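You operate a simulated robot arm through the tools that you are given. There is no shell and no other tool.

The job below is to be done with a simulated robot arm. You get a single attempt, and the scene is never put back.

JOB
Clamp the tail block on the pad, dress its burrs smooth and unclamp it.
Fine: dressing block back on its mat. Set down upright: dressing block.
Where things are to end (x, y in the base frame): tail block within 0.02 m of [0.62, -0.33].

It is judged by the outcome, as a careful person would: the job done as asked, and still so three seconds after it is handed in. It fails if anything else is knocked over, pushed out of place, dropped, spilled or broken.

ROBOT AND FRAMES
A 7-joint arm with a two-finger parallel gripper, fixed in place. Base frame: the origin is at the foot of the arm, x ahead of it, y to its left, z up; the work surface is at about z = 0.85. Units: m, degrees, N and s.
With the tool pointing down near the work surface it reaches from about 0.42 to 0.9 m from the base axis. Its first joint turns from -115.0 to 115.0 degrees. Payload 3.91 kg.
The TCP is the grasp point between the finger pads, 0.03 m short of the fingertips. In the tool frame z runs along the fingers and y along their closing line. Largest opening 0.11 m; finger width 0.02, thickness 0.01; the body of the gripper, 0.048 by 0.112 m, starts 0.055 m behind the TCP.
Orientation is that of the tool frame in the base frame, as a unit quaternion [x, y, z, w]. With the fingers straight down and closing along the base's y, the tool's x points along the base's -x, its y along +y and its z along -z.

CONTROLS
- The arm moves only by the tool servo_tool. Its argument "steps" is a list of rows, each a list of 3 entries, a list of its own where there are three numbers: the shift along the base's x, y, z in m, then the turn, a rotation vector about the base's x, y, z in degrees, then the finger opening in m, from 0 to 0.11. In form: [[[tx, ty, tz], [rx, ry, rz], jaw], ...]. A call has 1 to 20 rows; each row is the pose to reach, as a shift and turn from the pose commanded when the call began. A row lasts 0.2 s, in which the tool goes at most 0.05 m and 8.6 degrees; a call with a longer step from one row to the next is refused whole, and so is a gripper value outside its range. A pose out of reach is approached as far as the arm can. The call stops where the force on the tool passes 80 N (or 10 N more than at its start, if that is more) or the arm is blocked; 0.2 s more then pass. Each finger travels about 0.153 m/s and halts on what it meets, pressing with about 27 N; the grip force reading is that of the motor and also rises with nothing between the fingers. The clock runs only during rows and for 0.2 s after the last one: add rows that repeat a pose to give the fingers time. It gives the time, the measured TCP pose, the force on the tool (base axes), the opening and the grip force at its end, in the units of the frame above (readings bear some noise), with the torque about the TCP (base axes, N m) and any sound that the robot's microphone picked up.
- Cameras (640 x 400 px; columns grow to the right, rows downward): "scene" is fixed at [0.0525, -0.6484, 1.62]; the picture's right is [0.64, -0.77, 0.00], its down [-0.46, -0.38, -0.80] and it looks along [0.62, 0.51, -0.60] (base axes); focal length 364 px, centre (320, 200). "wrist" rides on the gripper at [0.072, 0.017, -0.103] in the tool frame; the picture's right is [-0.23, 0.97, 0.00], its down [-0.76, -0.18, -0.62] and it looks along [-0.61, -0.14, 0.78] (tool axes); focal length 222 px, centre (320, 200). There is no depth. A picture from a camera that has moved, and an enlarged one, comes with that camera's place and axes in the base frame and with its lens.
- snapshot(camera): a new picture of that camera. It takes no simulated time.
- slide_trunk(by): slides the trunk up (or, below 0, down) by that many m; the arm rides with it, the base frame stays. It gives what a move gives, with no picture.
- enlarge(camera, box): a new picture of the part [left, top, right, bottom] of that camera's present view, enlarged. It takes no simulated time.
- close_job(): hands the job in; it is judged then, once.

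Nothing tells you positions but the pictures and the camera data. Unless the task says otherwise, let go and move clear before handing in.

The tools are called by a JSON object that holds its "method" and its "body". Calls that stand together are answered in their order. servo_tool: Moves the arm, as the interface text tells. Its arguments: {"type":"object","properties":{"steps":{"type":"array"}},"required":["steps"]} The other tools are called the same way: slide_trunk (by) slides the trunk up or down; snapshot (camera) takes a picture; enlarge (camera, box) takes an enlarged picture of a part of a camera's view; close_job () hands the job in.

At the start:

```text
time_s: 0.0
position: [0.5474, -0.0903, 1.2299]
tcp_rot: [0.0, 1.0, 0.0, 0.0]
contact_force: [0.6, 0.3, -0.6]
wrist_torque: [-0.01, -0.04, -0.06]
grip_width: 0.1099
finger_force: 0.0
trunk travel left (down, up): [-0.85, 0.14]
```

scene: 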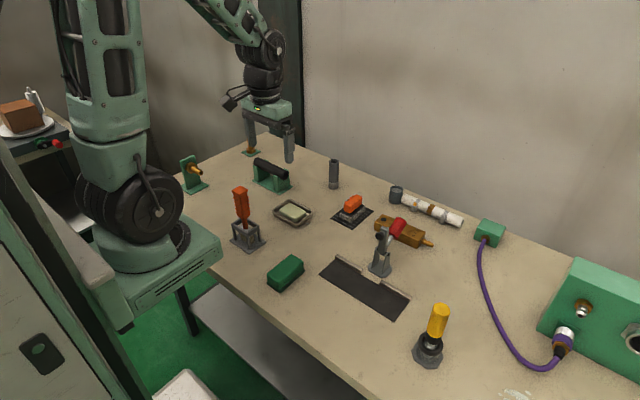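
wrist: 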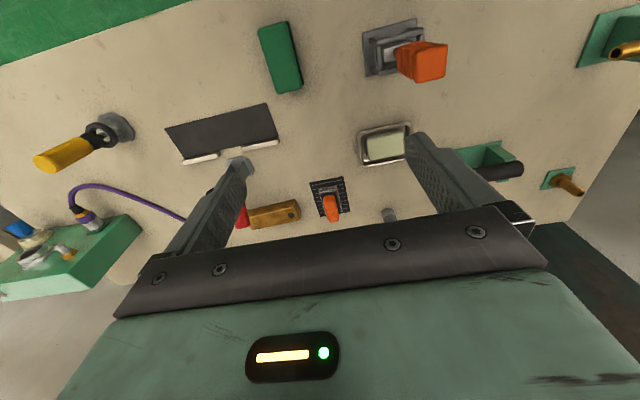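

I see a bench with several items: a dark pad with a toggle clamp (red handle), a brown block with burrs near it, an orange-handled block on a dark mat, and others. I'll look closer before moving anything.

{"method": "enlarge", "body": {"camera": "scene", "box": [300, 160, 480, 330]}}

{"method": "enlarge", "body": {"camera": "scene", "box": [170, 130, 330, 300]}}

{"method": "enlarge", "body": {"camera": "scene", "box": [380, 190, 640, 400]}}

{"method": "enlarge", "body": {"camera": "wrist", "box": [140, 80, 400, 240]}}

```text
2.35 times, centred on (390, 245) of scene
camera zoom: at [0.0525, -0.6484, 1.62], right [0.64, -0.77, 0.0], down [-0.46, -0.38, -0.8], along [0.62, 0.51, -0.6], focal length 857 px, centre (155, 94)
```

zoom: 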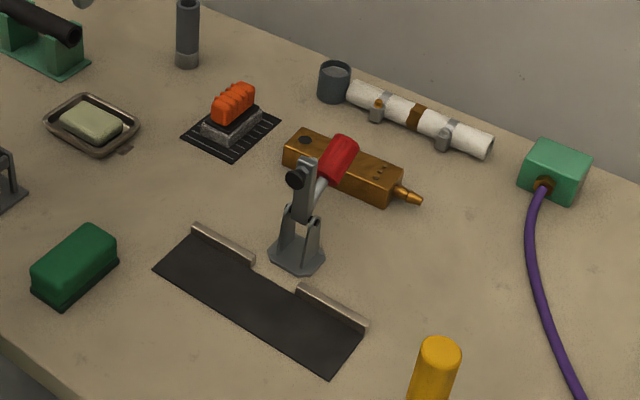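

```text
2.35 times, centred on (250, 215) of scene
camera zoom: at [0.0525, -0.6484, 1.62], right [0.64, -0.77, 0.0], down [-0.46, -0.38, -0.8], along [0.62, 0.51, -0.6], focal length 857 px, centre (485, 165)
```

zoom: 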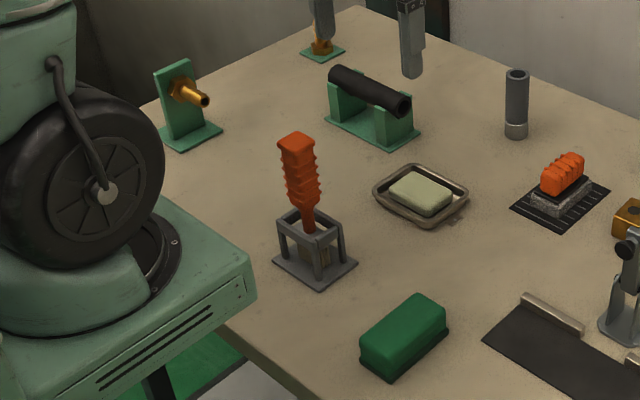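

```text
1.90 times, centred on (510, 295) of scene
camera zoom: at [0.0525, -0.6484, 1.62], right [0.64, -0.77, 0.0], down [-0.46, -0.38, -0.8], along [0.62, 0.51, -0.6], focal length 694 px, centre (-42, 19)
```

zoom: 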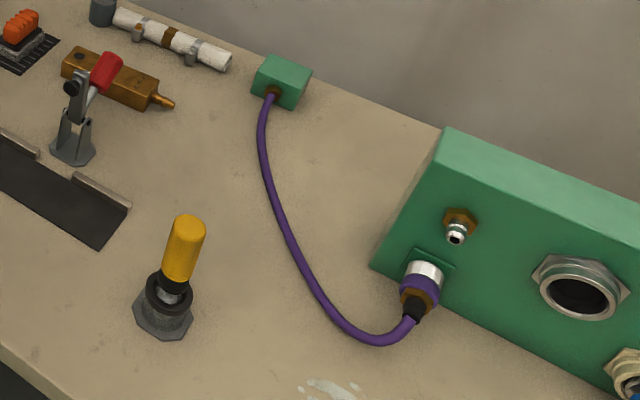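

```text
2.46 times, centred on (270, 160) of wrist
camera zoom: at [0.4759, -0.0742, 1.3326], right [0.23, 0.97, 0.0], down [0.76, -0.18, 0.62], along [0.61, -0.14, -0.78], focal length 547 px, centre (443, 298)
```

zoom: 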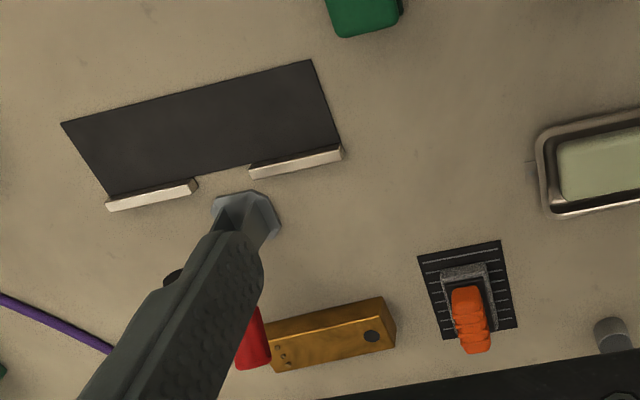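

The brown block with the tapered tip looks like the tail block, at about (0.86, -0.30). The pad is centred near (0.62, -0.33), with an open toggle clamp at about (0.71, -0.33). The orange-handled stone on the striped mat at about (0.85, -0.13) should be the dressing block. I'll move the wrist camera over for closer views.

{"method": "servo_tool", "body": {"steps": [[[0.01, -0.04, 0], [0, 0, 0], 0.11], [[0.02, -0.08, 0], [0, 0, 0], 0.11], [[0.03, -0.12, 0], [0, 0, 0], 0.11], [[0.04, -0.16, 0], [0, 0, 0], 0.11], [[0.05, -0.2, 0], [0, 0, 0], 0.11]]}}

{"method": "snapshot", "body": {"camera": "wrist"}}

{"method": "snapshot", "body": {"camera": "scene"}}

```text
time_s: 1.2
position: [0.5976, -0.2891, 1.2293]
tcp_rot: [0.001, 1.0, 0.001, 0.001]
contact_force: [-0.2, 1.4, 0.4]
wrist_torque: [-0.05, -0.01, -0.03]
grip_width: 0.11
finger_force: 0.0
trunk travel left (down, up): [-0.85, 0.14]
```

```text
taken
camera wrist: at [0.5256, -0.2732, 1.3316], right [0.23, 0.97, 0.0], down [0.76, -0.18, 0.62], along [0.61, -0.14, -0.78], focal length 222 px, centre (320, 200)
```

wrist: 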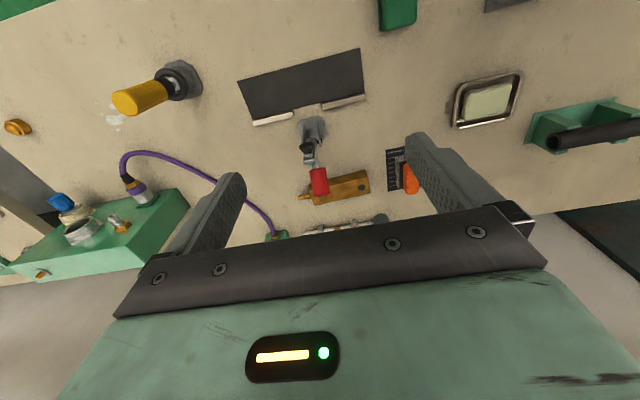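

```text
taken
```

scene: 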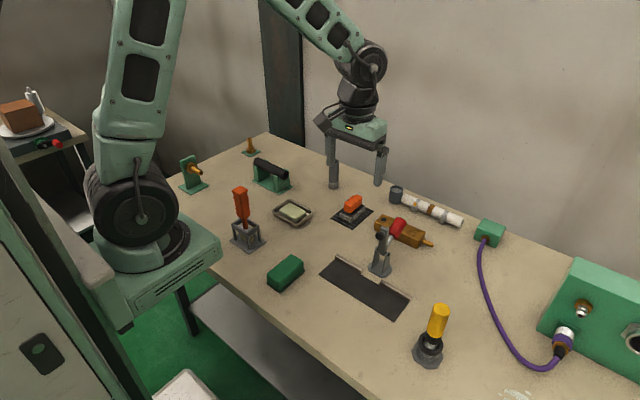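

{"method": "enlarge", "body": {"camera": "wrist", "box": [220, 40, 460, 240]}}

{"method": "enlarge", "body": {"camera": "wrist", "box": [285, 110, 385, 210]}}

{"method": "enlarge", "body": {"camera": "scene", "box": [350, 190, 450, 290]}}

{"method": "enlarge", "body": {"camera": "scene", "box": [320, 180, 400, 240]}}

```text
2.00 times, centred on (340, 140) of wrist
camera zoom: at [0.5256, -0.2732, 1.3316], right [0.23, 0.97, 0.0], down [0.76, -0.18, 0.62], along [0.61, -0.14, -0.78], focal length 444 px, centre (280, 320)
```

zoom: 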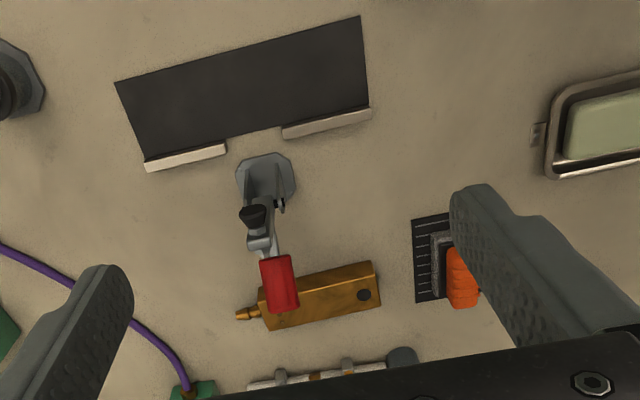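

```text
4.00 times, centred on (335, 160) of wrist
camera zoom: at [0.5256, -0.2732, 1.3316], right [0.23, 0.97, 0.0], down [0.76, -0.18, 0.62], along [0.61, -0.14, -0.78], focal length 888 px, centre (260, 360)
```

zoom: 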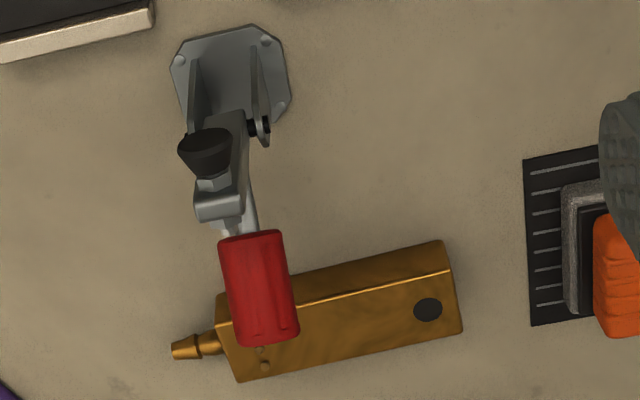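

```text
4.00 times, centred on (400, 240) of scene
camera zoom: at [0.0525, -0.6484, 1.62], right [0.64, -0.77, 0.0], down [-0.46, -0.38, -0.8], along [0.62, 0.51, -0.6], focal length 1457 px, centre (0, 40)
```

zoom: 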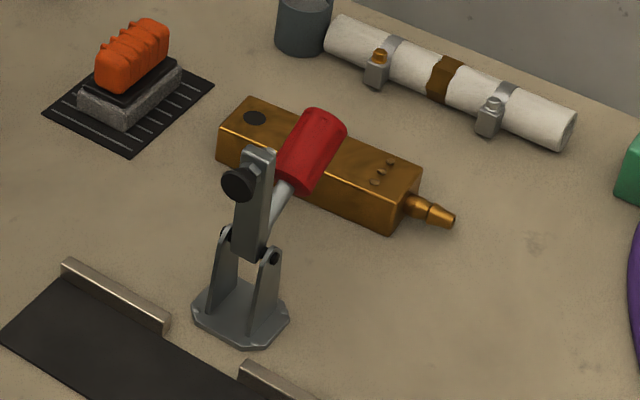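

```text
6.67 times, centred on (360, 210) of scene
camera zoom: at [0.0525, -0.6484, 1.62], right [0.64, -0.77, 0.0], down [-0.46, -0.38, -0.8], along [0.62, 0.51, -0.6], focal length 2429 px, centre (53, 133)
```

zoom: 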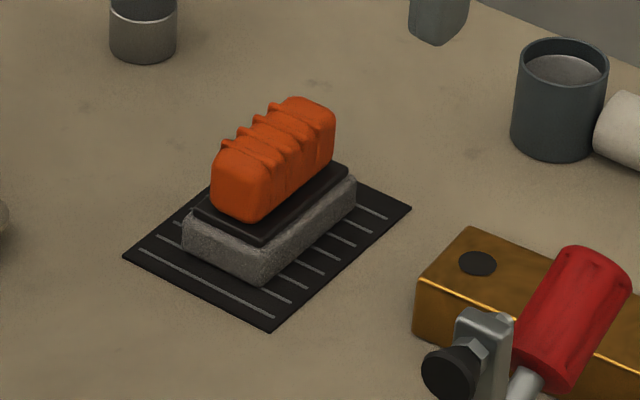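

The block has three burrs on its top face by the tail. The clamp stands open, with its bar upright and its red handle leaning towards +x. Next I'll turn the gripper so it closes across the block and hover above it, keeping the camera on the +y side.

{"method": "servo_tool", "body": {"steps": [[[0.0, 0, 0], [0, 0, -8.25], 0.11], [[0.02, 0.005, 0], [0, 0, -16.5], 0.11], [[0.05, 0.01, 0], [0, 0, -24.75], 0.11], [[0.08, 0.012, 0], [0, 0, -33], 0.11], [[0.11, 0.015, 0], [0, 0, -41.25], 0.11], [[0.14, 0.018, 0], [0, 0, -49.5], 0.11], [[0.17, 0.02, 0], [0, 0, -57.75], 0.11], [[0.2, 0.022, 0], [0, 0, -66], 0.11], [[0.23, 0.022, 0], [0, 0, -74.25], 0.11], [[0.26, 0.022, 0], [0, 0, -82.5], 0.11], [[0.26, 0.022, -0.04], [0, 0, -82.5], 0.11], [[0.26, 0.022, -0.08], [0, 0, -82.5], 0.11]]}}

{"method": "snapshot", "body": {"camera": "wrist"}}

{"method": "snapshot", "body": {"camera": "scene"}}

```text
time_s: 3.8
position: [0.8609, -0.2672, 1.1482]
tcp_rot: [0.66, 0.751, 0.0, 0.0]
contact_force: [-0.4, -0.9, 0.5]
wrist_torque: [-0.02, -0.01, -0.03]
grip_width: 0.11
finger_force: 0.1
trunk travel left (down, up): [-0.85, 0.14]
```

```text
taken
camera wrist: at [0.8685, -0.1943, 1.2517], right [0.99, -0.1, 0.0], down [-0.08, -0.78, 0.62], along [-0.06, -0.62, -0.78], focal length 222 px, centre (320, 200)
```

wrist: 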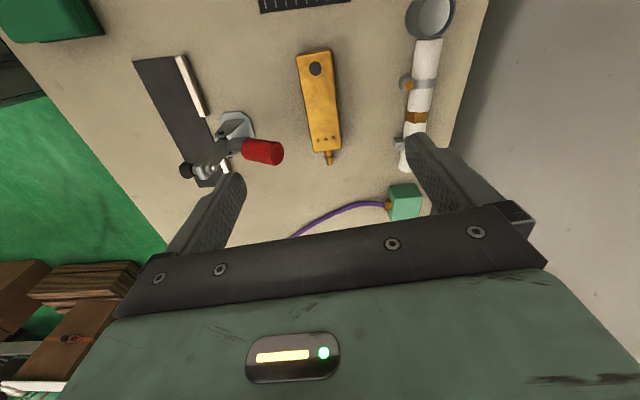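

```text
taken
```

scene: 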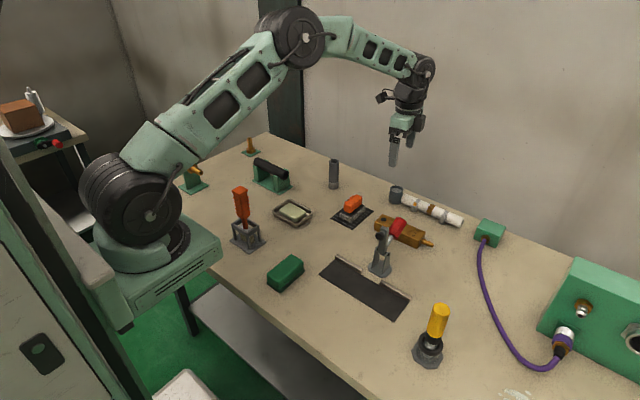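

{"method": "enlarge", "body": {"camera": "wrist", "box": [230, 30, 390, 180]}}

{"method": "enlarge", "body": {"camera": "wrist", "box": [130, 40, 290, 190]}}

```text
2.67 times, centred on (310, 105) of wrist
camera zoom: at [0.8685, -0.1943, 1.2517], right [0.99, -0.1, 0.0], down [-0.08, -0.78, 0.62], along [-0.06, -0.62, -0.78], focal length 592 px, centre (347, 453)
```

zoom: 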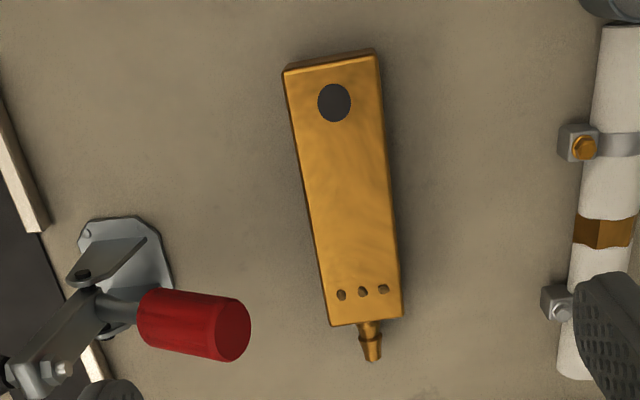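

```text
2.67 times, centred on (210, 115) of wrist
camera zoom: at [0.8685, -0.1943, 1.2517], right [0.99, -0.1, 0.0], down [-0.08, -0.78, 0.62], along [-0.06, -0.62, -0.78], focal length 592 px, centre (613, 427)
```

zoom: 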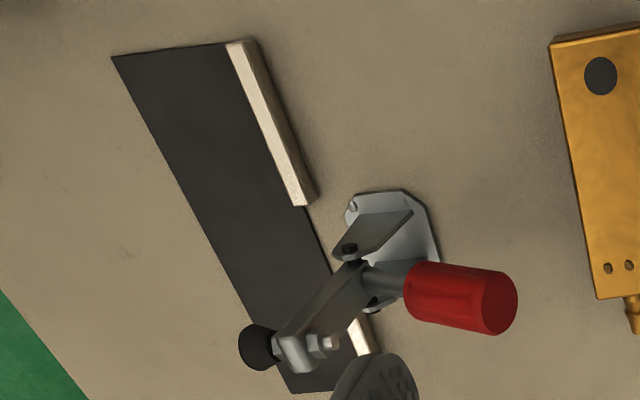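

The block is centred near (0.861, -0.302), about 0.049 m wide, and turned only about 2.5°. I'll trim the yaw, line up over a grip point towards the hole end to clear the clamp handle, and come down partway to check.

{"method": "servo_tool", "body": {"steps": [[[0, 0, -0.03], [0, 0, -2.4], 0.085], [[0, 0, -0.07], [0, 0, -4.8], 0.085], [[0, 0, -0.11], [0, 0, -4.8], 0.085], [[0, 0, -0.15], [0, 0, -4.8], 0.085], [[0, 0, -0.19], [0, 0, -4.8], 0.085], [[0, 0, -0.19], [0, 0, -4.8], 0.085]]}}

{"method": "snapshot", "body": {"camera": "wrist"}}

{"method": "snapshot", "body": {"camera": "scene"}}

```text
time_s: 5.2
position: [0.858, -0.2685, 0.9609]
tcp_rot: [0.691, 0.723, 0.0, 0.0]
contact_force: [0.2, 0.0, 0.1]
wrist_torque: [0.02, 0.02, 0.02]
grip_width: 0.0851
finger_force: 0.0
trunk travel left (down, up): [-0.85, 0.14]
```

```text
taken
camera wrist: at [0.8718, -0.196, 1.0632], right [0.98, -0.18, 0.0], down [-0.14, -0.77, 0.62], along [-0.11, -0.61, -0.78], focal length 222 px, centre (320, 200)
```

wrist: 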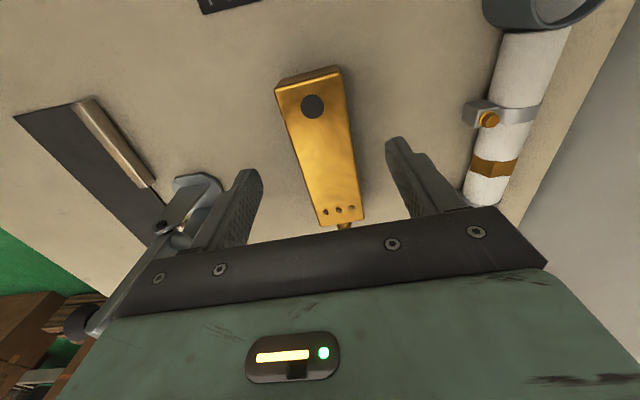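

```text
taken
```

scene: 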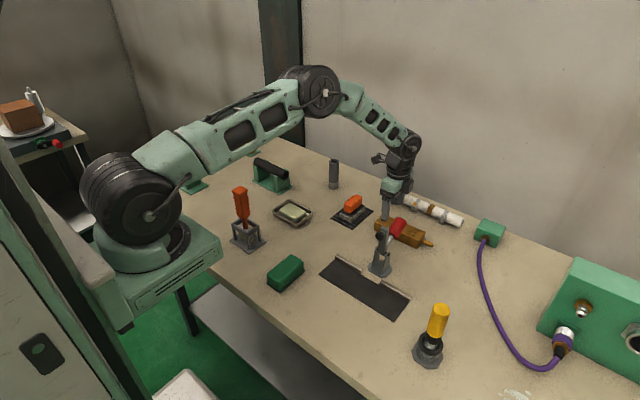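

The fingers straddle the block well, and its yaw reads about 3° off the y axis. I'll descend the last stretch and close on it.

{"method": "servo_tool", "body": {"steps": [[[0.001, 0, -0.03], [0, 0, 0], 0.085], [[0.0015, 0, -0.055], [0, 0, 0], 0.085], [[0.0015, 0, -0.074], [0, 0, 0], 0.085], [[0.0015, 0, -0.074], [0, 0, 0], 0.085]]}}

{"method": "snapshot", "body": {"camera": "wrist"}}

```text
time_s: 6.2
position: [0.8592, -0.2695, 0.8857]
tcp_rot: [0.691, 0.723, 0.0, 0.0]
contact_force: [-0.5, -0.1, -0.2]
wrist_torque: [-0.01, 0.01, 0.04]
grip_width: 0.0849
finger_force: 0.1
trunk travel left (down, up): [-0.85, 0.14]
```

```text
taken
camera wrist: at [0.8731, -0.1965, 0.9893], right [0.98, -0.18, 0.0], down [-0.14, -0.77, 0.62], along [-0.11, -0.61, -0.78], focal length 222 px, centre (320, 200)
```

wrist: 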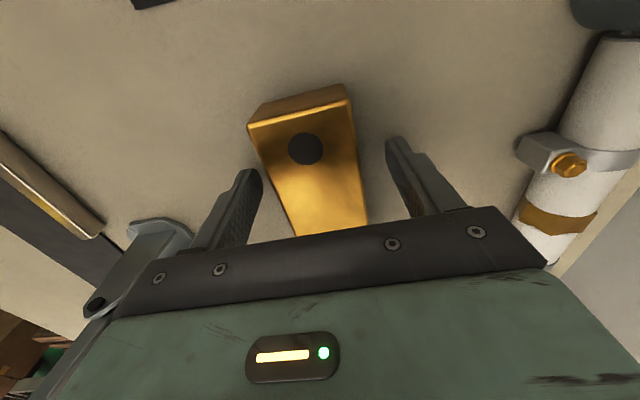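

{"method": "servo_tool", "body": {"steps": [[[0, 0, 0], [0, 0, 0], 0.06], [[0, 0, 0], [0, 0, 0], 0.04], [[0, 0, 0], [0, 0, 0], 0.035], [[0, 0, 0], [0, 0, 0], 0.035]]}}

```text
time_s: 7.2
position: [0.8596, -0.2691, 0.8868]
tcp_rot: [0.69, 0.724, 0.0, 0.0]
contact_force: [-2.1, -0.1, -0.4]
wrist_torque: [0.2, 0.22, 0.1]
grip_width: 0.0519
finger_force: 27.5
trunk travel left (down, up): [-0.85, 0.14]
```

The fingers hold the block at 0.052 m. I'll lift it a little and check the grip.

{"method": "servo_tool", "body": {"steps": [[[0, 0, 0.01], [0, 0, 0], 0.035], [[0, 0, 0.03], [0, 0, 0], 0.035], [[0, 0, 0.05], [0, 0, 0], 0.035], [[0, 0, 0.05], [0, 0, 0], 0.035]]}}

{"method": "snapshot", "body": {"camera": "wrist"}}

{"method": "enlarge", "body": {"camera": "scene", "box": [340, 160, 460, 280]}}

```text
time_s: 8.2
position: [0.8583, -0.2692, 0.9361]
tcp_rot: [0.691, 0.723, -0.001, -0.001]
contact_force: [-0.3, 0.7, -5.4]
wrist_torque: [0.23, 0.03, 0.0]
grip_width: 0.0521
finger_force: 27.2
trunk travel left (down, up): [-0.85, 0.14]
```

```text
taken
camera wrist: at [0.8729, -0.1965, 1.0385], right [0.98, -0.18, 0.0], down [-0.14, -0.77, 0.62], along [-0.11, -0.61, -0.78], focal length 222 px, centre (320, 200)
```

wrist: 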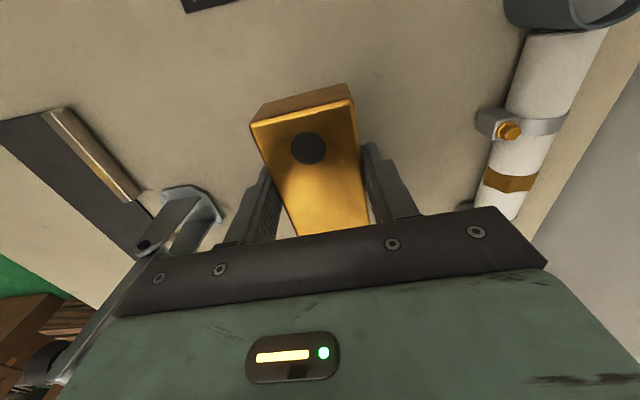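

```text
3.33 times, centred on (400, 220) of scene
camera zoom: at [0.0525, -0.6484, 1.62], right [0.64, -0.77, 0.0], down [-0.46, -0.38, -0.8], along [0.62, 0.51, -0.6], focal length 1214 px, centre (53, 133)
```

zoom: 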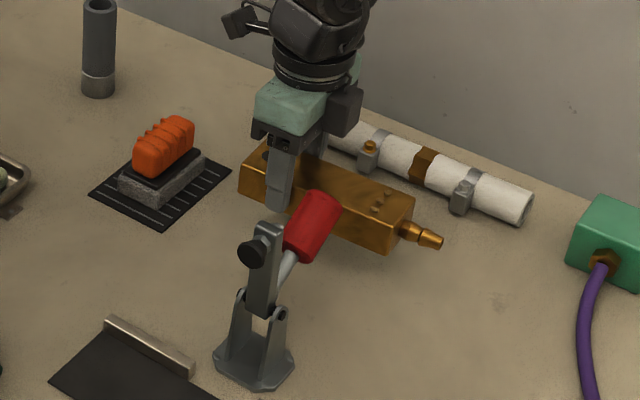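

The block came up level with a steady grip, and it weighs about 5.4 N. I'll raise it above the clamp, carry it over, square it up and lower it to just above the pad.

{"method": "servo_tool", "body": {"steps": [[[0, 0, 0.04], [0, 0, 0], 0.035], [[0, 0, 0.08], [0, 0, 0], 0.035], [[0, 0, 0.12], [0, 0, 0], 0.035], [[0, 0, 0.15], [0, 0, 0], 0.035], [[-0.03, -0.002, 0.15], [0, 0, -0.5], 0.035], [[-0.07, -0.006, 0.15], [0, 0, -1.0], 0.035], [[-0.11, -0.01, 0.15], [0, 0, -1.5], 0.035], [[-0.15, -0.014, 0.15], [0, 0, -2.0], 0.035], [[-0.19, -0.018, 0.15], [0, 0, -2.5], 0.035], [[-0.225, -0.022, 0.15], [0, 0, -2.7], 0.035], [[-0.2437, -0.0245, 0.15], [0, 0, -2.7], 0.035], [[-0.2437, -0.0245, 0.15], [0, 0, -2.7], 0.035]]}}

{"method": "snapshot", "body": {"camera": "wrist"}}

{"method": "enlarge", "body": {"camera": "scene", "box": [280, 120, 460, 320]}}

```text
time_s: 10.8
position: [0.6136, -0.2937, 1.0872]
tcp_rot: [0.707, 0.707, 0.0, 0.0]
contact_force: [0.4, -0.7, -6.7]
wrist_torque: [0.19, -0.02, 0.02]
grip_width: 0.052
finger_force: 27.2
trunk travel left (down, up): [-0.85, 0.14]
```

```text
taken
camera wrist: at [0.6303, -0.2228, 1.1904], right [0.97, -0.23, 0.0], down [-0.18, -0.76, 0.62], along [-0.14, -0.61, -0.78], focal length 222 px, centre (320, 200)
```

wrist: 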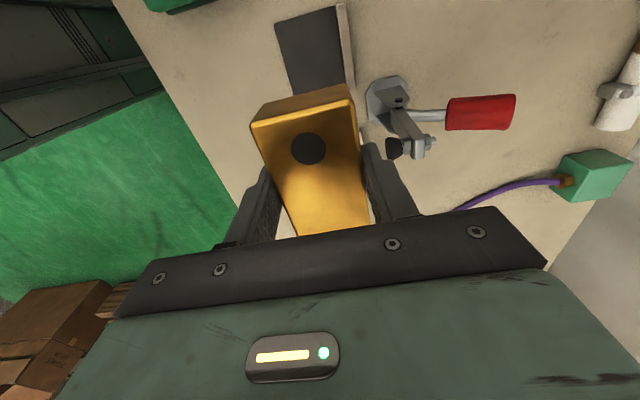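

```text
2.00 times, centred on (370, 220) of scene
camera zoom: at [0.0525, -0.6484, 1.62], right [0.64, -0.77, 0.0], down [-0.46, -0.38, -0.8], along [0.62, 0.51, -0.6], focal length 729 px, centre (220, 160)
```

zoom: 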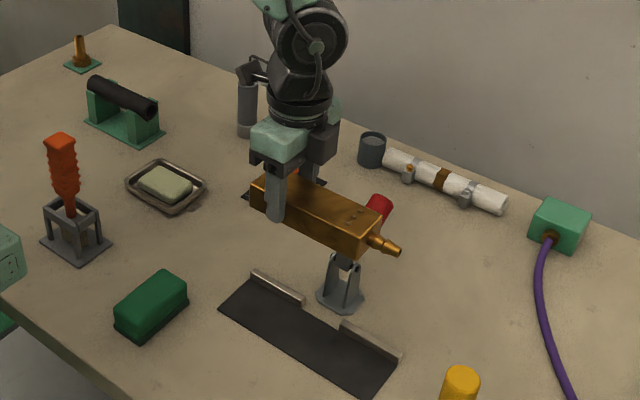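

The block is squared above the pad, and the clamp knob at x ≈ 0.675 should clear the gripper body by about 5 mm. I'll lower in small steps and watch the force.

{"method": "servo_tool", "body": {"steps": [[[0, 0, -0.04], [0, 0, 0], 0.035], [[0, 0, -0.08], [0, 0, 0], 0.035], [[0, 0, -0.12], [0, 0, 0], 0.035], [[0, 0, -0.145], [0, 0, 0], 0.035], [[0, 0, -0.165], [0, 0, 0], 0.035], [[0, 0, -0.18], [0, 0, 0], 0.035], [[0, 0, -0.18], [0, 0, 0], 0.035]]}}

{"method": "snapshot", "body": {"camera": "wrist"}}

{"method": "enlarge", "body": {"camera": "scene", "box": [300, 180, 450, 330]}}

```text
time_s: 12.4
position: [0.6159, -0.2922, 0.9051]
tcp_rot: [0.707, 0.707, 0.0, 0.0]
contact_force: [0.3, 0.3, -6.7]
wrist_torque: [0.2, 0.01, 0.02]
grip_width: 0.052
finger_force: 26.9
trunk travel left (down, up): [-0.85, 0.14]
```

```text
taken
camera wrist: at [0.633, -0.2207, 1.0077], right [0.97, -0.23, 0.0], down [-0.18, -0.76, 0.62], along [-0.14, -0.61, -0.78], focal length 222 px, centre (320, 200)
```

wrist: 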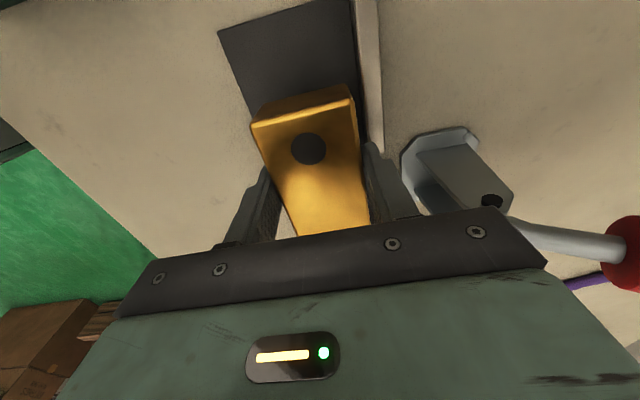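

```text
2.67 times, centred on (375, 255) of scene
camera zoom: at [0.0525, -0.6484, 1.62], right [0.64, -0.77, 0.0], down [-0.46, -0.38, -0.8], along [0.62, 0.51, -0.6], focal length 972 px, centre (173, 53)
```

zoom: 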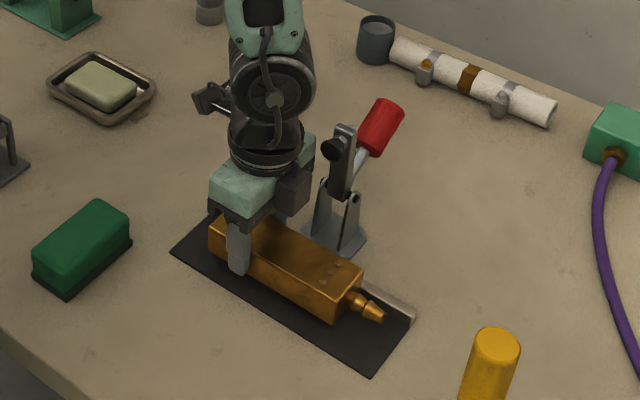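

{"method": "enlarge", "body": {"camera": "wrist", "box": [330, 0, 450, 220]}}

{"method": "enlarge", "body": {"camera": "scene", "box": [340, 220, 420, 300]}}

```text
1.82 times, centred on (390, 110) of wrist
camera zoom: at [0.633, -0.2207, 1.0077], right [0.97, -0.23, 0.0], down [-0.18, -0.76, 0.62], along [-0.14, -0.61, -0.78], focal length 404 px, centre (193, 364)
```

zoom: 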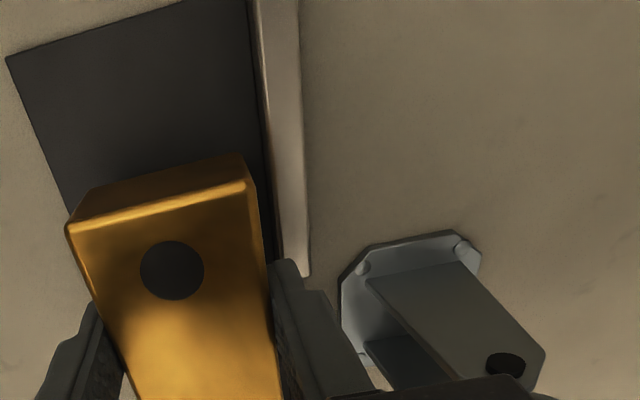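

```text
5.00 times, centred on (380, 260) of scene
camera zoom: at [0.0525, -0.6484, 1.62], right [0.64, -0.77, 0.0], down [-0.46, -0.38, -0.8], along [0.62, 0.51, -0.6], focal length 1822 px, centre (20, -100)
```

zoom: 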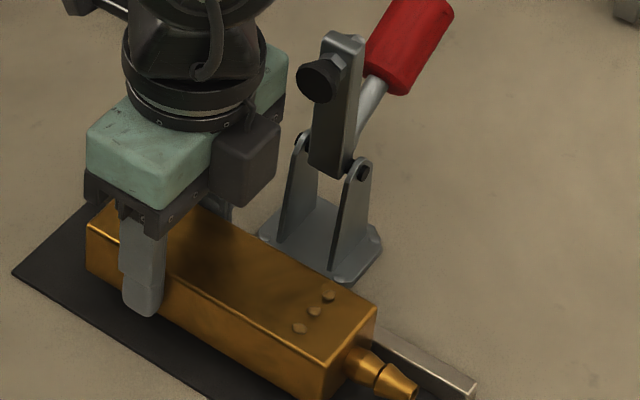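

The +x finger would land very close to the fence at x ≈ 0.652, so I'll shift 7 mm towards -x before the final lowering. I can nudge the block back later.

{"method": "servo_tool", "body": {"steps": [[[-0.007, 0, 0], [0, 0, 0], 0.035], [[-0.007, 0, -0.008], [0, 0, 0], 0.035], [[-0.007, 0, -0.013], [0, 0, 0], 0.035], [[-0.007, 0, -0.016], [0, 0, 0], 0.035], [[-0.007, 0, -0.016], [0, 0, 0], 0.035]]}}

```text
time_s: 13.6
position: [0.6088, -0.2936, 0.8906]
tcp_rot: [0.707, 0.707, 0.0, -0.001]
contact_force: [-0.3, 0.7, -4.4]
wrist_torque: [0.18, 0.03, -0.02]
grip_width: 0.0519
finger_force: 26.6
trunk travel left (down, up): [-0.85, 0.14]
```

{"method": "servo_tool", "body": {"steps": [[[0, 0, -0.001], [0, 0, 0], 0.035], [[0, 0, -0.002], [0, 0, 0], 0.035], [[0, 0, -0.002], [0, 0, 0], 0.035]]}}

```text
time_s: 14.4
position: [0.6091, -0.2934, 0.8898]
tcp_rot: [0.707, 0.707, 0.0, 0.001]
contact_force: [-2.4, -1.2, 19.6]
wrist_torque: [0.4, 0.38, 0.21]
grip_width: 0.0519
finger_force: 27.2
trunk travel left (down, up): [-0.85, 0.14]
```

The block is seated on the pad, with the upward force reading about 20 N. I'll ease off slightly, open the fingers just enough and rise straight up.

{"method": "servo_tool", "body": {"steps": [[[0, 0, 0.001], [0, 0, 0], 0.052], [[0, 0, 0.001], [0, 0, 0], 0.06], [[0, 0, 0.001], [0, 0, 0], 0.06]]}}

{"method": "snapshot", "body": {"camera": "wrist"}}

```text
time_s: 15.2
position: [0.6075, -0.2912, 0.8888]
tcp_rot: [0.707, 0.707, -0.001, 0.0]
contact_force: [-1.4, 0.5, 0.2]
wrist_torque: [0.05, 0.0, -0.01]
grip_width: 0.0599
finger_force: 0.1
trunk travel left (down, up): [-0.85, 0.14]
```

```text
taken
camera wrist: at [0.6261, -0.2208, 0.9919], right [0.97, -0.23, 0.0], down [-0.18, -0.76, 0.62], along [-0.14, -0.61, -0.78], focal length 222 px, centre (320, 200)
```

wrist: 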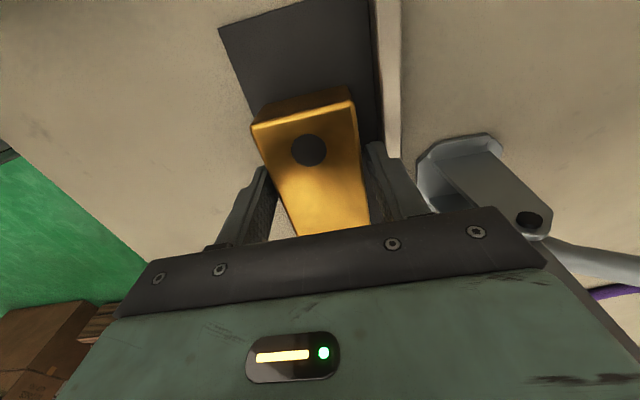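

The block is released on the pad. I'll lift clear, close the fingers and push the block gently towards +x at mid-length to centre it under the clamp.

{"method": "servo_tool", "body": {"steps": [[[0, 0, 0.03], [0, 0, 0], 0.06], [[0, 0, 0.07], [0, 0, 0], 0.06], [[-0.03, 0, 0.08], [0, 0, 0], 0.04], [[-0.06, -0.02, 0.08], [0, 0, 0], 0.02], [[-0.06, -0.032, 0.07], [0, 0, 0], 0.0], [[-0.06, -0.032, 0.03], [0, 0, 0], 0.0], [[-0.06, -0.032, 0.003], [0, 0, 0], 0.0], [[-0.06, -0.032, 0.003], [0, 0, 0], 0.0]]}}

{"method": "enlarge", "body": {"camera": "scene", "box": [300, 180, 450, 330]}}

{"method": "snapshot", "body": {"camera": "wrist"}}

```text
time_s: 17.0
position: [0.5476, -0.3245, 0.8918]
tcp_rot: [0.707, 0.707, -0.001, -0.001]
contact_force: [-0.1, -0.7, -0.4]
wrist_torque: [-0.02, -0.03, -0.02]
grip_width: 0.0
finger_force: 27.3
trunk travel left (down, up): [-0.85, 0.14]
```

```text
2.67 times, centred on (375, 255) of scene
camera zoom: at [0.0525, -0.6484, 1.62], right [0.64, -0.77, 0.0], down [-0.46, -0.38, -0.8], along [0.62, 0.51, -0.6], focal length 972 px, centre (173, 53)
```

zoom: 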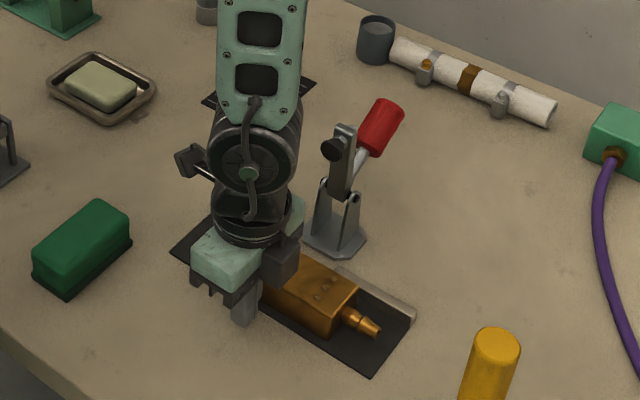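

```text
taken
camera wrist: at [0.5659, -0.2536, 0.9944], right [0.97, -0.23, 0.0], down [-0.18, -0.76, 0.62], along [-0.14, -0.61, -0.78], focal length 222 px, centre (320, 200)
```

wrist: 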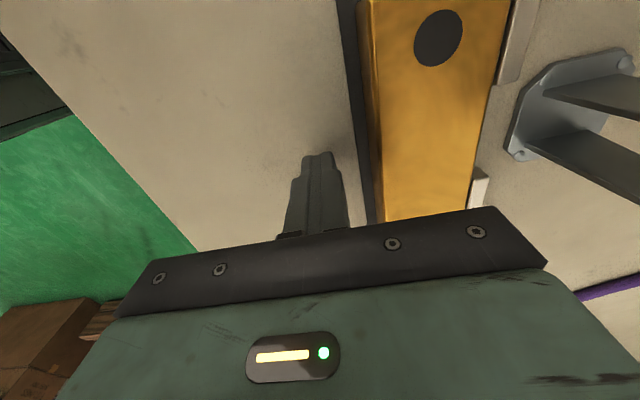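

{"method": "servo_tool", "body": {"steps": [[[0.015, 0, 0], [0, 0, 0], 0.0], [[0.022, 0, 0], [0, 0, 0], 0.0], [[0.027, 0, 0], [0, 0, 0], 0.0], [[0.031, 0, 0], [0, 0, 0], 0.0], [[0.035, 0, 0], [0, 0, 0], 0.0], [[0.038, 0, 0], [0, 0, 0], 0.0], [[0.038, 0, 0], [0, 0, 0], 0.0]]}}

{"method": "snapshot", "body": {"camera": "wrist"}}

```text
time_s: 18.6
position: [0.5859, -0.3246, 0.8914]
tcp_rot: [0.707, 0.707, 0.001, 0.0]
contact_force: [-6.9, 0.7, 1.6]
wrist_torque: [0.04, 0.07, -0.02]
grip_width: 0.0
finger_force: 26.4
trunk travel left (down, up): [-0.85, 0.14]
```

```text
taken
camera wrist: at [0.603, -0.2532, 0.9939], right [0.97, -0.23, 0.0], down [-0.18, -0.76, 0.62], along [-0.14, -0.61, -0.78], focal length 222 px, centre (320, 200)
```

wrist: 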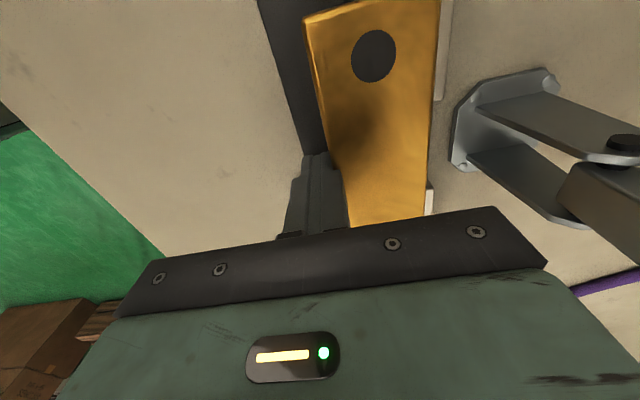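

The push moved the block by the expected amount. I'll back off, rise and check its pose from above.

{"method": "servo_tool", "body": {"steps": [[[-0.02, 0, 0], [0, 0, 0], 0.0], [[-0.04, 0, 0.02], [0, 0, 0], 0.0], [[-0.04, 0.02, 0.06], [0, 0, 0], 0.02], [[-0.04, 0.05, 0.1], [0, 0, 0], 0.04], [[-0.02, 0.08, 0.14], [0, 0, 0], 0.06], [[0.0, 0.1, 0.18], [0, 0, 0], 0.08], [[0.02, 0.11, 0.2], [0, 0, 0], 0.09], [[0.02, 0.11, 0.2], [0, 0, 0], 0.09]]}}

{"method": "snapshot", "body": {"camera": "wrist"}}

{"method": "enlarge", "body": {"camera": "scene", "box": [300, 180, 450, 330]}}

```text
refused: row 5 steps farther than a row can; nothing moved
```

```text
taken
camera wrist: at [0.603, -0.2532, 0.9939], right [0.97, -0.23, 0.0], down [-0.18, -0.76, 0.62], along [-0.14, -0.61, -0.78], focal length 222 px, centre (320, 200)
```

wrist: 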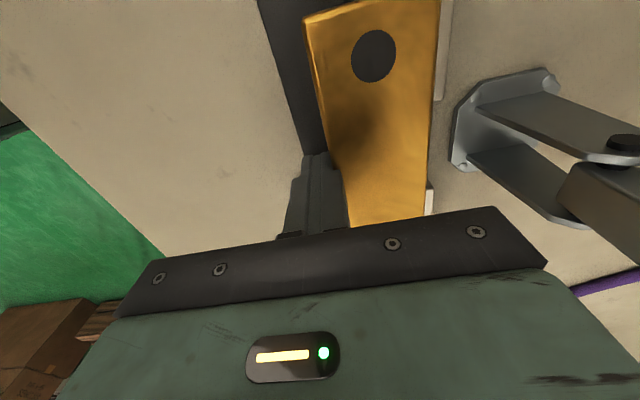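

```text
2.67 times, centred on (375, 255) of scene
camera zoom: at [0.0525, -0.6484, 1.62], right [0.64, -0.77, 0.0], down [-0.46, -0.38, -0.8], along [0.62, 0.51, -0.6], focal length 972 px, centre (173, 53)
```

zoom: 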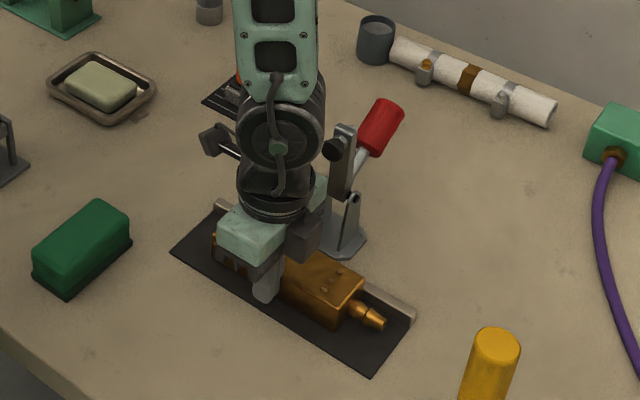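

That call was refused for one overlong step. I'll retry it with shorter steps.

{"method": "servo_tool", "body": {"steps": [[[-0.02, 0, 0], [0, 0, 0], 0.0], [[-0.04, 0, 0.02], [0, 0, 0], 0.0], [[-0.04, 0.02, 0.06], [0, 0, 0], 0.02], [[-0.04, 0.04, 0.1], [0, 0, 0], 0.04], [[-0.02, 0.06, 0.13], [0, 0, 0], 0.06], [[0.0, 0.08, 0.16], [0, 0, 0], 0.08], [[0.02, 0.1, 0.19], [0, 0, 0], 0.09], [[0.02, 0.11, 0.2], [0, 0, 0], 0.09], [[0.02, 0.11, 0.2], [0, 0, 0], 0.09]]}}

{"method": "snapshot", "body": {"camera": "wrist"}}

{"method": "enlarge", "body": {"camera": "scene", "box": [300, 180, 450, 330]}}

```text
time_s: 20.6
position: [0.6058, -0.2157, 1.0904]
tcp_rot: [0.707, 0.707, 0.0, 0.0]
contact_force: [0.3, 0.4, 0.2]
wrist_torque: [-0.02, -0.02, -0.02]
grip_width: 0.0898
finger_force: 0.0
trunk travel left (down, up): [-0.85, 0.14]
```

```text
taken
camera wrist: at [0.6229, -0.1436, 1.1929], right [0.97, -0.23, 0.0], down [-0.18, -0.76, 0.62], along [-0.14, -0.61, -0.78], focal length 222 px, centre (320, 200)
```

wrist: 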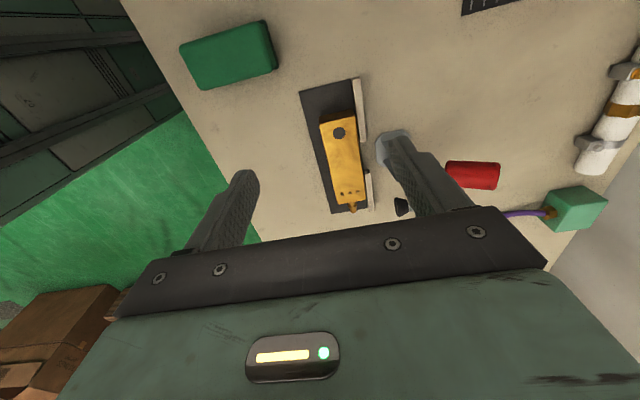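

```text
2.67 times, centred on (375, 255) of scene
camera zoom: at [0.0525, -0.6484, 1.62], right [0.64, -0.77, 0.0], down [-0.46, -0.38, -0.8], along [0.62, 0.51, -0.6], focal length 972 px, centre (173, 53)
```

zoom: 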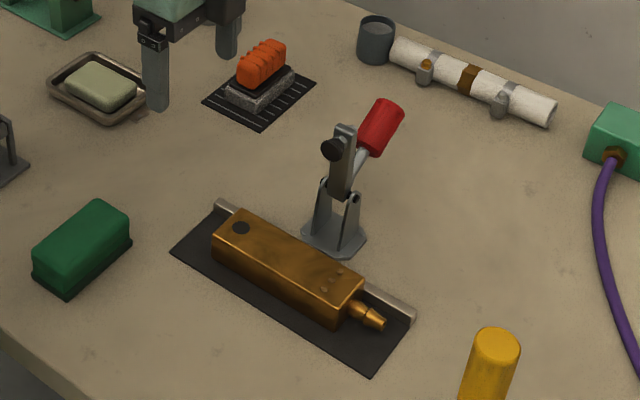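

{"method": "enlarge", "body": {"camera": "wrist", "box": [290, 70, 410, 220]}}

```text
2.67 times, centred on (350, 145) of wrist
camera zoom: at [0.6229, -0.1436, 1.1929], right [0.97, -0.23, 0.0], down [-0.18, -0.76, 0.62], along [-0.14, -0.61, -0.78], focal length 592 px, centre (240, 347)
```

zoom: 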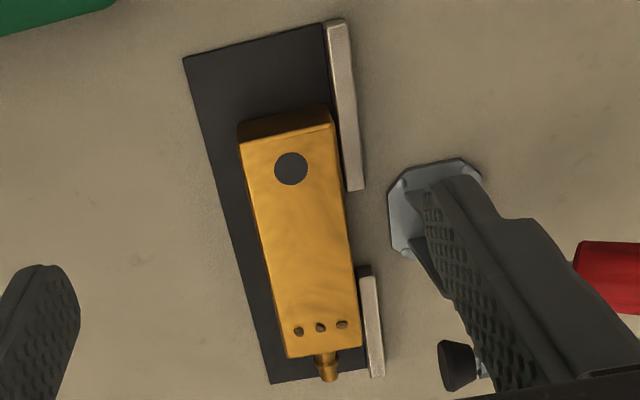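

The block now sits at about (0.622, -0.325), nearly square, with its burrs near y ≈ -0.378. Next I'll turn the gripper back to close along y and hover above the clamp's red handle.

{"method": "servo_tool", "body": {"steps": [[[0, 0, 0.01], [0, 0, 8.2], 0.09], [[0.01, -0.005, 0.02], [0, 0, 16.4], 0.08], [[0.03, -0.015, 0.02], [0, 0, 24.6], 0.07], [[0.05, -0.03, 0.02], [0, 0, 32.8], 0.065], [[0.07, -0.045, 0.02], [0, 0, 41], 0.065], [[0.09, -0.06, 0.02], [0, 0, 49.2], 0.065], [[0.11, -0.075, 0.02], [0, 0, 57.4], 0.065], [[0.13, -0.09, 0.02], [0, 0, 65.6], 0.065], [[0.15, -0.1, 0.02], [0, 0, 73.8], 0.065], [[0.165, -0.108, 0.02], [0, 0, 82], 0.065], [[0.175, -0.113, 0.02], [0, 0, 90], 0.065], [[0.175, -0.113, 0.0], [0, 0, 90], 0.065], [[0.175, -0.113, -0.03], [0, 0, 90], 0.065], [[0.175, -0.113, -0.03], [0, 0, 90], 0.065]]}}

{"method": "snapshot", "body": {"camera": "wrist"}}

{"method": "enlarge", "body": {"camera": "scene", "box": [300, 130, 480, 310]}}

```text
time_s: 23.6
position: [0.7821, -0.3277, 1.0617]
tcp_rot: [0.0, 1.0, 0.0, -0.001]
contact_force: [-0.2, 1.5, 0.4]
wrist_torque: [0.03, 0.0, -0.01]
grip_width: 0.0649
finger_force: 0.2
trunk travel left (down, up): [-0.85, 0.14]
```

```text
taken
camera wrist: at [0.71, -0.3119, 1.1642], right [0.23, 0.97, 0.0], down [0.76, -0.18, 0.62], along [0.61, -0.14, -0.78], focal length 222 px, centre (320, 200)
```

wrist: 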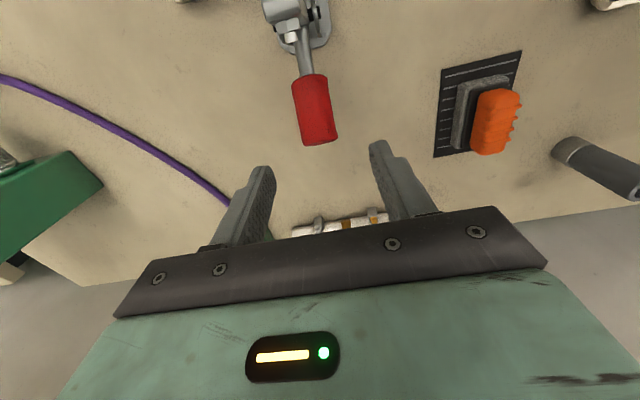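

```text
2.22 times, centred on (390, 220) of scene
camera zoom: at [0.0525, -0.6484, 1.62], right [0.64, -0.77, 0.0], down [-0.46, -0.38, -0.8], along [0.62, 0.51, -0.6], focal length 810 px, centre (164, 156)
```

zoom: 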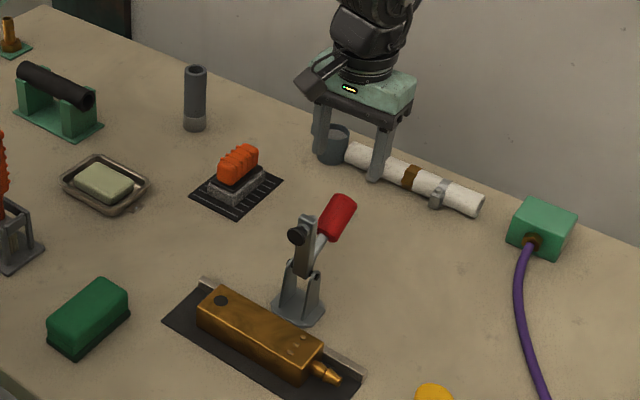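

The handle axis lies at y ≈ -0.33 and the fingers straddle it. I'll descend so the grasp point sits on the red grip and close.

{"method": "servo_tool", "body": {"steps": [[[-0.004, -0.001, -0.04], [0, 0, 0], 0.065], [[-0.005, -0.0015, -0.08], [0, 0, 0], 0.065], [[-0.005, -0.0015, -0.104], [0, 0, 0], 0.065], [[-0.005, -0.0015, -0.104], [0, 0, 0], 0.065]]}}

{"method": "snapshot", "body": {"camera": "wrist"}}

{"method": "enlarge", "body": {"camera": "scene", "box": [340, 160, 460, 280]}}

```text
time_s: 24.6
position: [0.7763, -0.3316, 0.9587]
tcp_rot: [0.001, 1.0, 0.0, 0.0]
contact_force: [-0.9, 0.4, 0.1]
wrist_torque: [-0.01, 0.0, 0.0]
grip_width: 0.0648
finger_force: 0.2
trunk travel left (down, up): [-0.85, 0.14]
```

```text
taken
camera wrist: at [0.7042, -0.315, 1.0613], right [0.23, 0.97, 0.0], down [0.76, -0.18, 0.62], along [0.61, -0.14, -0.78], focal length 222 px, centre (320, 200)
```

wrist: 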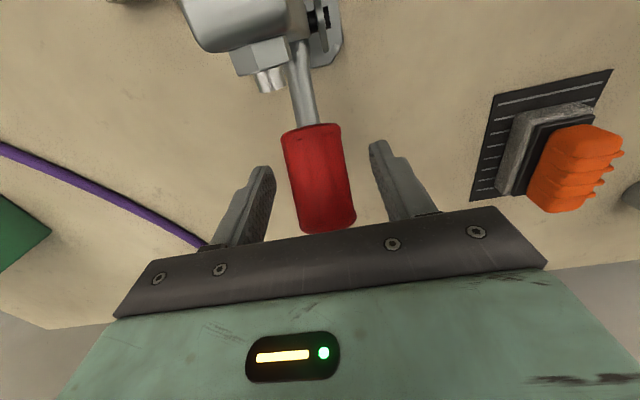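

```text
3.33 times, centred on (400, 220) of scene
camera zoom: at [0.0525, -0.6484, 1.62], right [0.64, -0.77, 0.0], down [-0.46, -0.38, -0.8], along [0.62, 0.51, -0.6], focal length 1214 px, centre (53, 133)
```

zoom: 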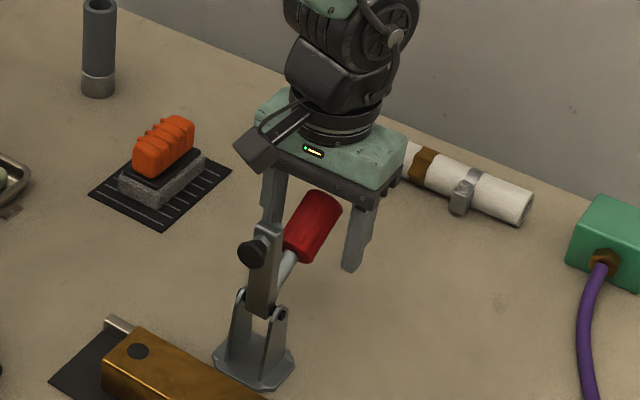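

{"method": "servo_tool", "body": {"steps": [[[0, 0, 0], [0, 0, 0], 0.04], [[0, 0, 0], [0, 0, 0], 0.02], [[0, 0, 0], [0, 0, 0], 0.015], [[0, 0, 0], [0, 0, 0], 0.015]]}}

```text
time_s: 25.6
position: [0.7765, -0.331, 0.9591]
tcp_rot: [-0.001, 1.0, 0.0, 0.0]
contact_force: [-0.4, 6.1, -1.2]
wrist_torque: [0.07, -0.15, 0.02]
grip_width: 0.0309
finger_force: 45.3
trunk travel left (down, up): [-0.85, 0.14]
```

The handle is gripped at 0.031 m. I'll swing it along its arc about the pivot, near (0.706, 0.92), starting with about 20°.

{"method": "servo_tool", "body": {"steps": [[[-0.0039, 0.0059, 0.0059], [0, 0, 0], 0.015], [[-0.0079, 0, 0.0116], [0, 0, 0], 0.015], [[-0.0126, 0, 0.0168], [0, 0, 0], 0.015], [[-0.0176, 0, 0.0217], [0, 0, 0], 0.015], [[-0.0176, 0, 0.0217], [0, 0, 0], 0.015]]}}

{"method": "enlarge", "body": {"camera": "scene", "box": [340, 160, 460, 280]}}

```text
time_s: 26.8
position: [0.7601, -0.3308, 0.9795]
tcp_rot: [0.0, 1.0, 0.001, 0.0]
contact_force: [15.0, 2.5, -15.0]
wrist_torque: [0.11, -1.67, 0.18]
grip_width: 0.0307
finger_force: 45.2
trunk travel left (down, up): [-0.85, 0.14]
```

```text
3.33 times, centred on (400, 220) of scene
camera zoom: at [0.0525, -0.6484, 1.62], right [0.64, -0.77, 0.0], down [-0.46, -0.38, -0.8], along [0.62, 0.51, -0.6], focal length 1214 px, centre (53, 133)
```

zoom: 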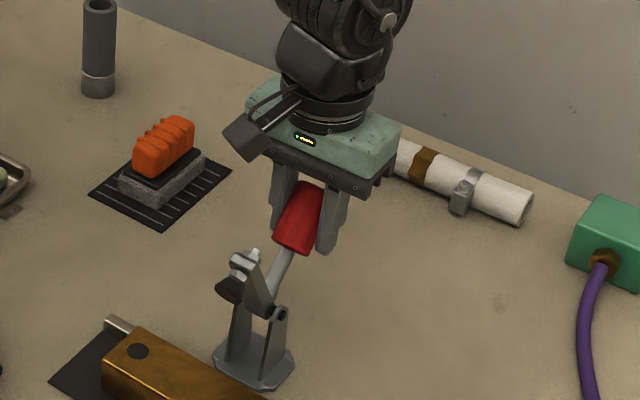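

The bar is rotating down with the handle, against about 20 N. I'll continue along the arc, tilting the tool a little to follow the handle.

{"method": "servo_tool", "body": {"steps": [[[-0.0055, 0, 0.0044], [0, -4, 0], 0.015], [[-0.0114, 0, 0.0083], [0, -8, 0], 0.015], [[-0.0176, 0, 0.0116], [0, -12, 0], 0.015], [[-0.024, 0, 0.0144], [0, -16, 0], 0.015], [[-0.024, 0, 0.0144], [0, -16, 0], 0.015]]}}

{"method": "enlarge", "body": {"camera": "scene", "box": [320, 160, 440, 280]}}

```text
time_s: 28.0
position: [0.7378, -0.3295, 0.9946]
tcp_rot: [0.001, 0.99, -0.001, 0.142]
contact_force: [19.7, -2.8, 7.3]
wrist_torque: [0.27, -1.3, -0.36]
grip_width: 0.0309
finger_force: 44.8
trunk travel left (down, up): [-0.85, 0.14]
```

```text
3.33 times, centred on (380, 220) of scene
camera zoom: at [0.0525, -0.6484, 1.62], right [0.64, -0.77, 0.0], down [-0.46, -0.38, -0.8], along [0.62, 0.51, -0.6], focal length 1214 px, centre (120, 133)
```

zoom: 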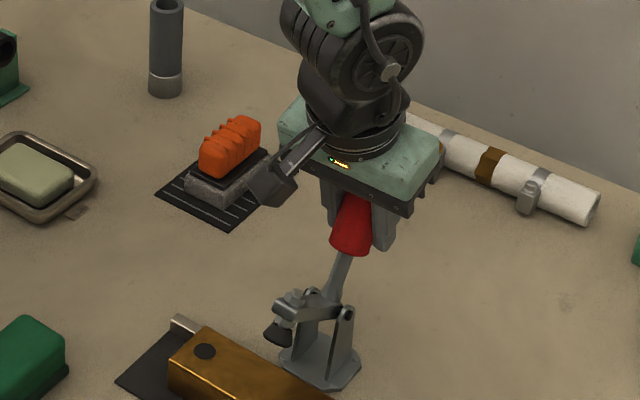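

The bar is now close to horizontal with the handle at about 67°. I'll go on slowly towards upright, watching force and sound.

{"method": "servo_tool", "body": {"steps": [[[-0.0067, 0, 0.0023], [0, -4, 0], 0.015], [[-0.0135, 0, 0.0039], [0, -8, 0], 0.015], [[-0.0135, 0, 0.0039], [0, -8, 0], 0.015]]}}

{"method": "enlarge", "body": {"camera": "scene", "box": [320, 160, 440, 280]}}

```text
time_s: 28.8
position: [0.7241, -0.3302, 0.9988]
tcp_rot: [0.0, 0.977, -0.002, 0.212]
contact_force: [22.4, -3.8, 19.3]
wrist_torque: [0.67, -1.41, -0.39]
grip_width: 0.0306
finger_force: 45.1
trunk travel left (down, up): [-0.85, 0.14]
```

```text
3.33 times, centred on (380, 220) of scene
camera zoom: at [0.0525, -0.6484, 1.62], right [0.64, -0.77, 0.0], down [-0.46, -0.38, -0.8], along [0.62, 0.51, -0.6], focal length 1214 px, centre (120, 133)
```

zoom: 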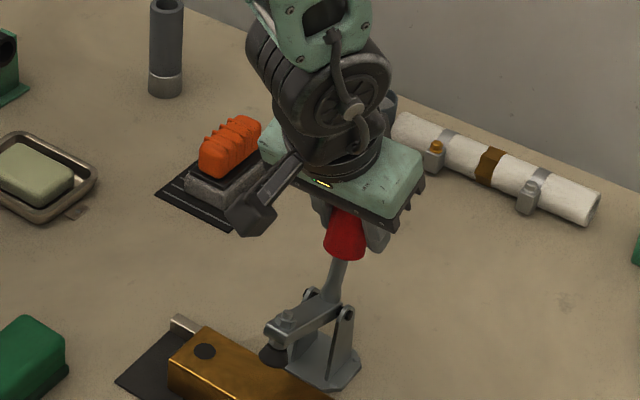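

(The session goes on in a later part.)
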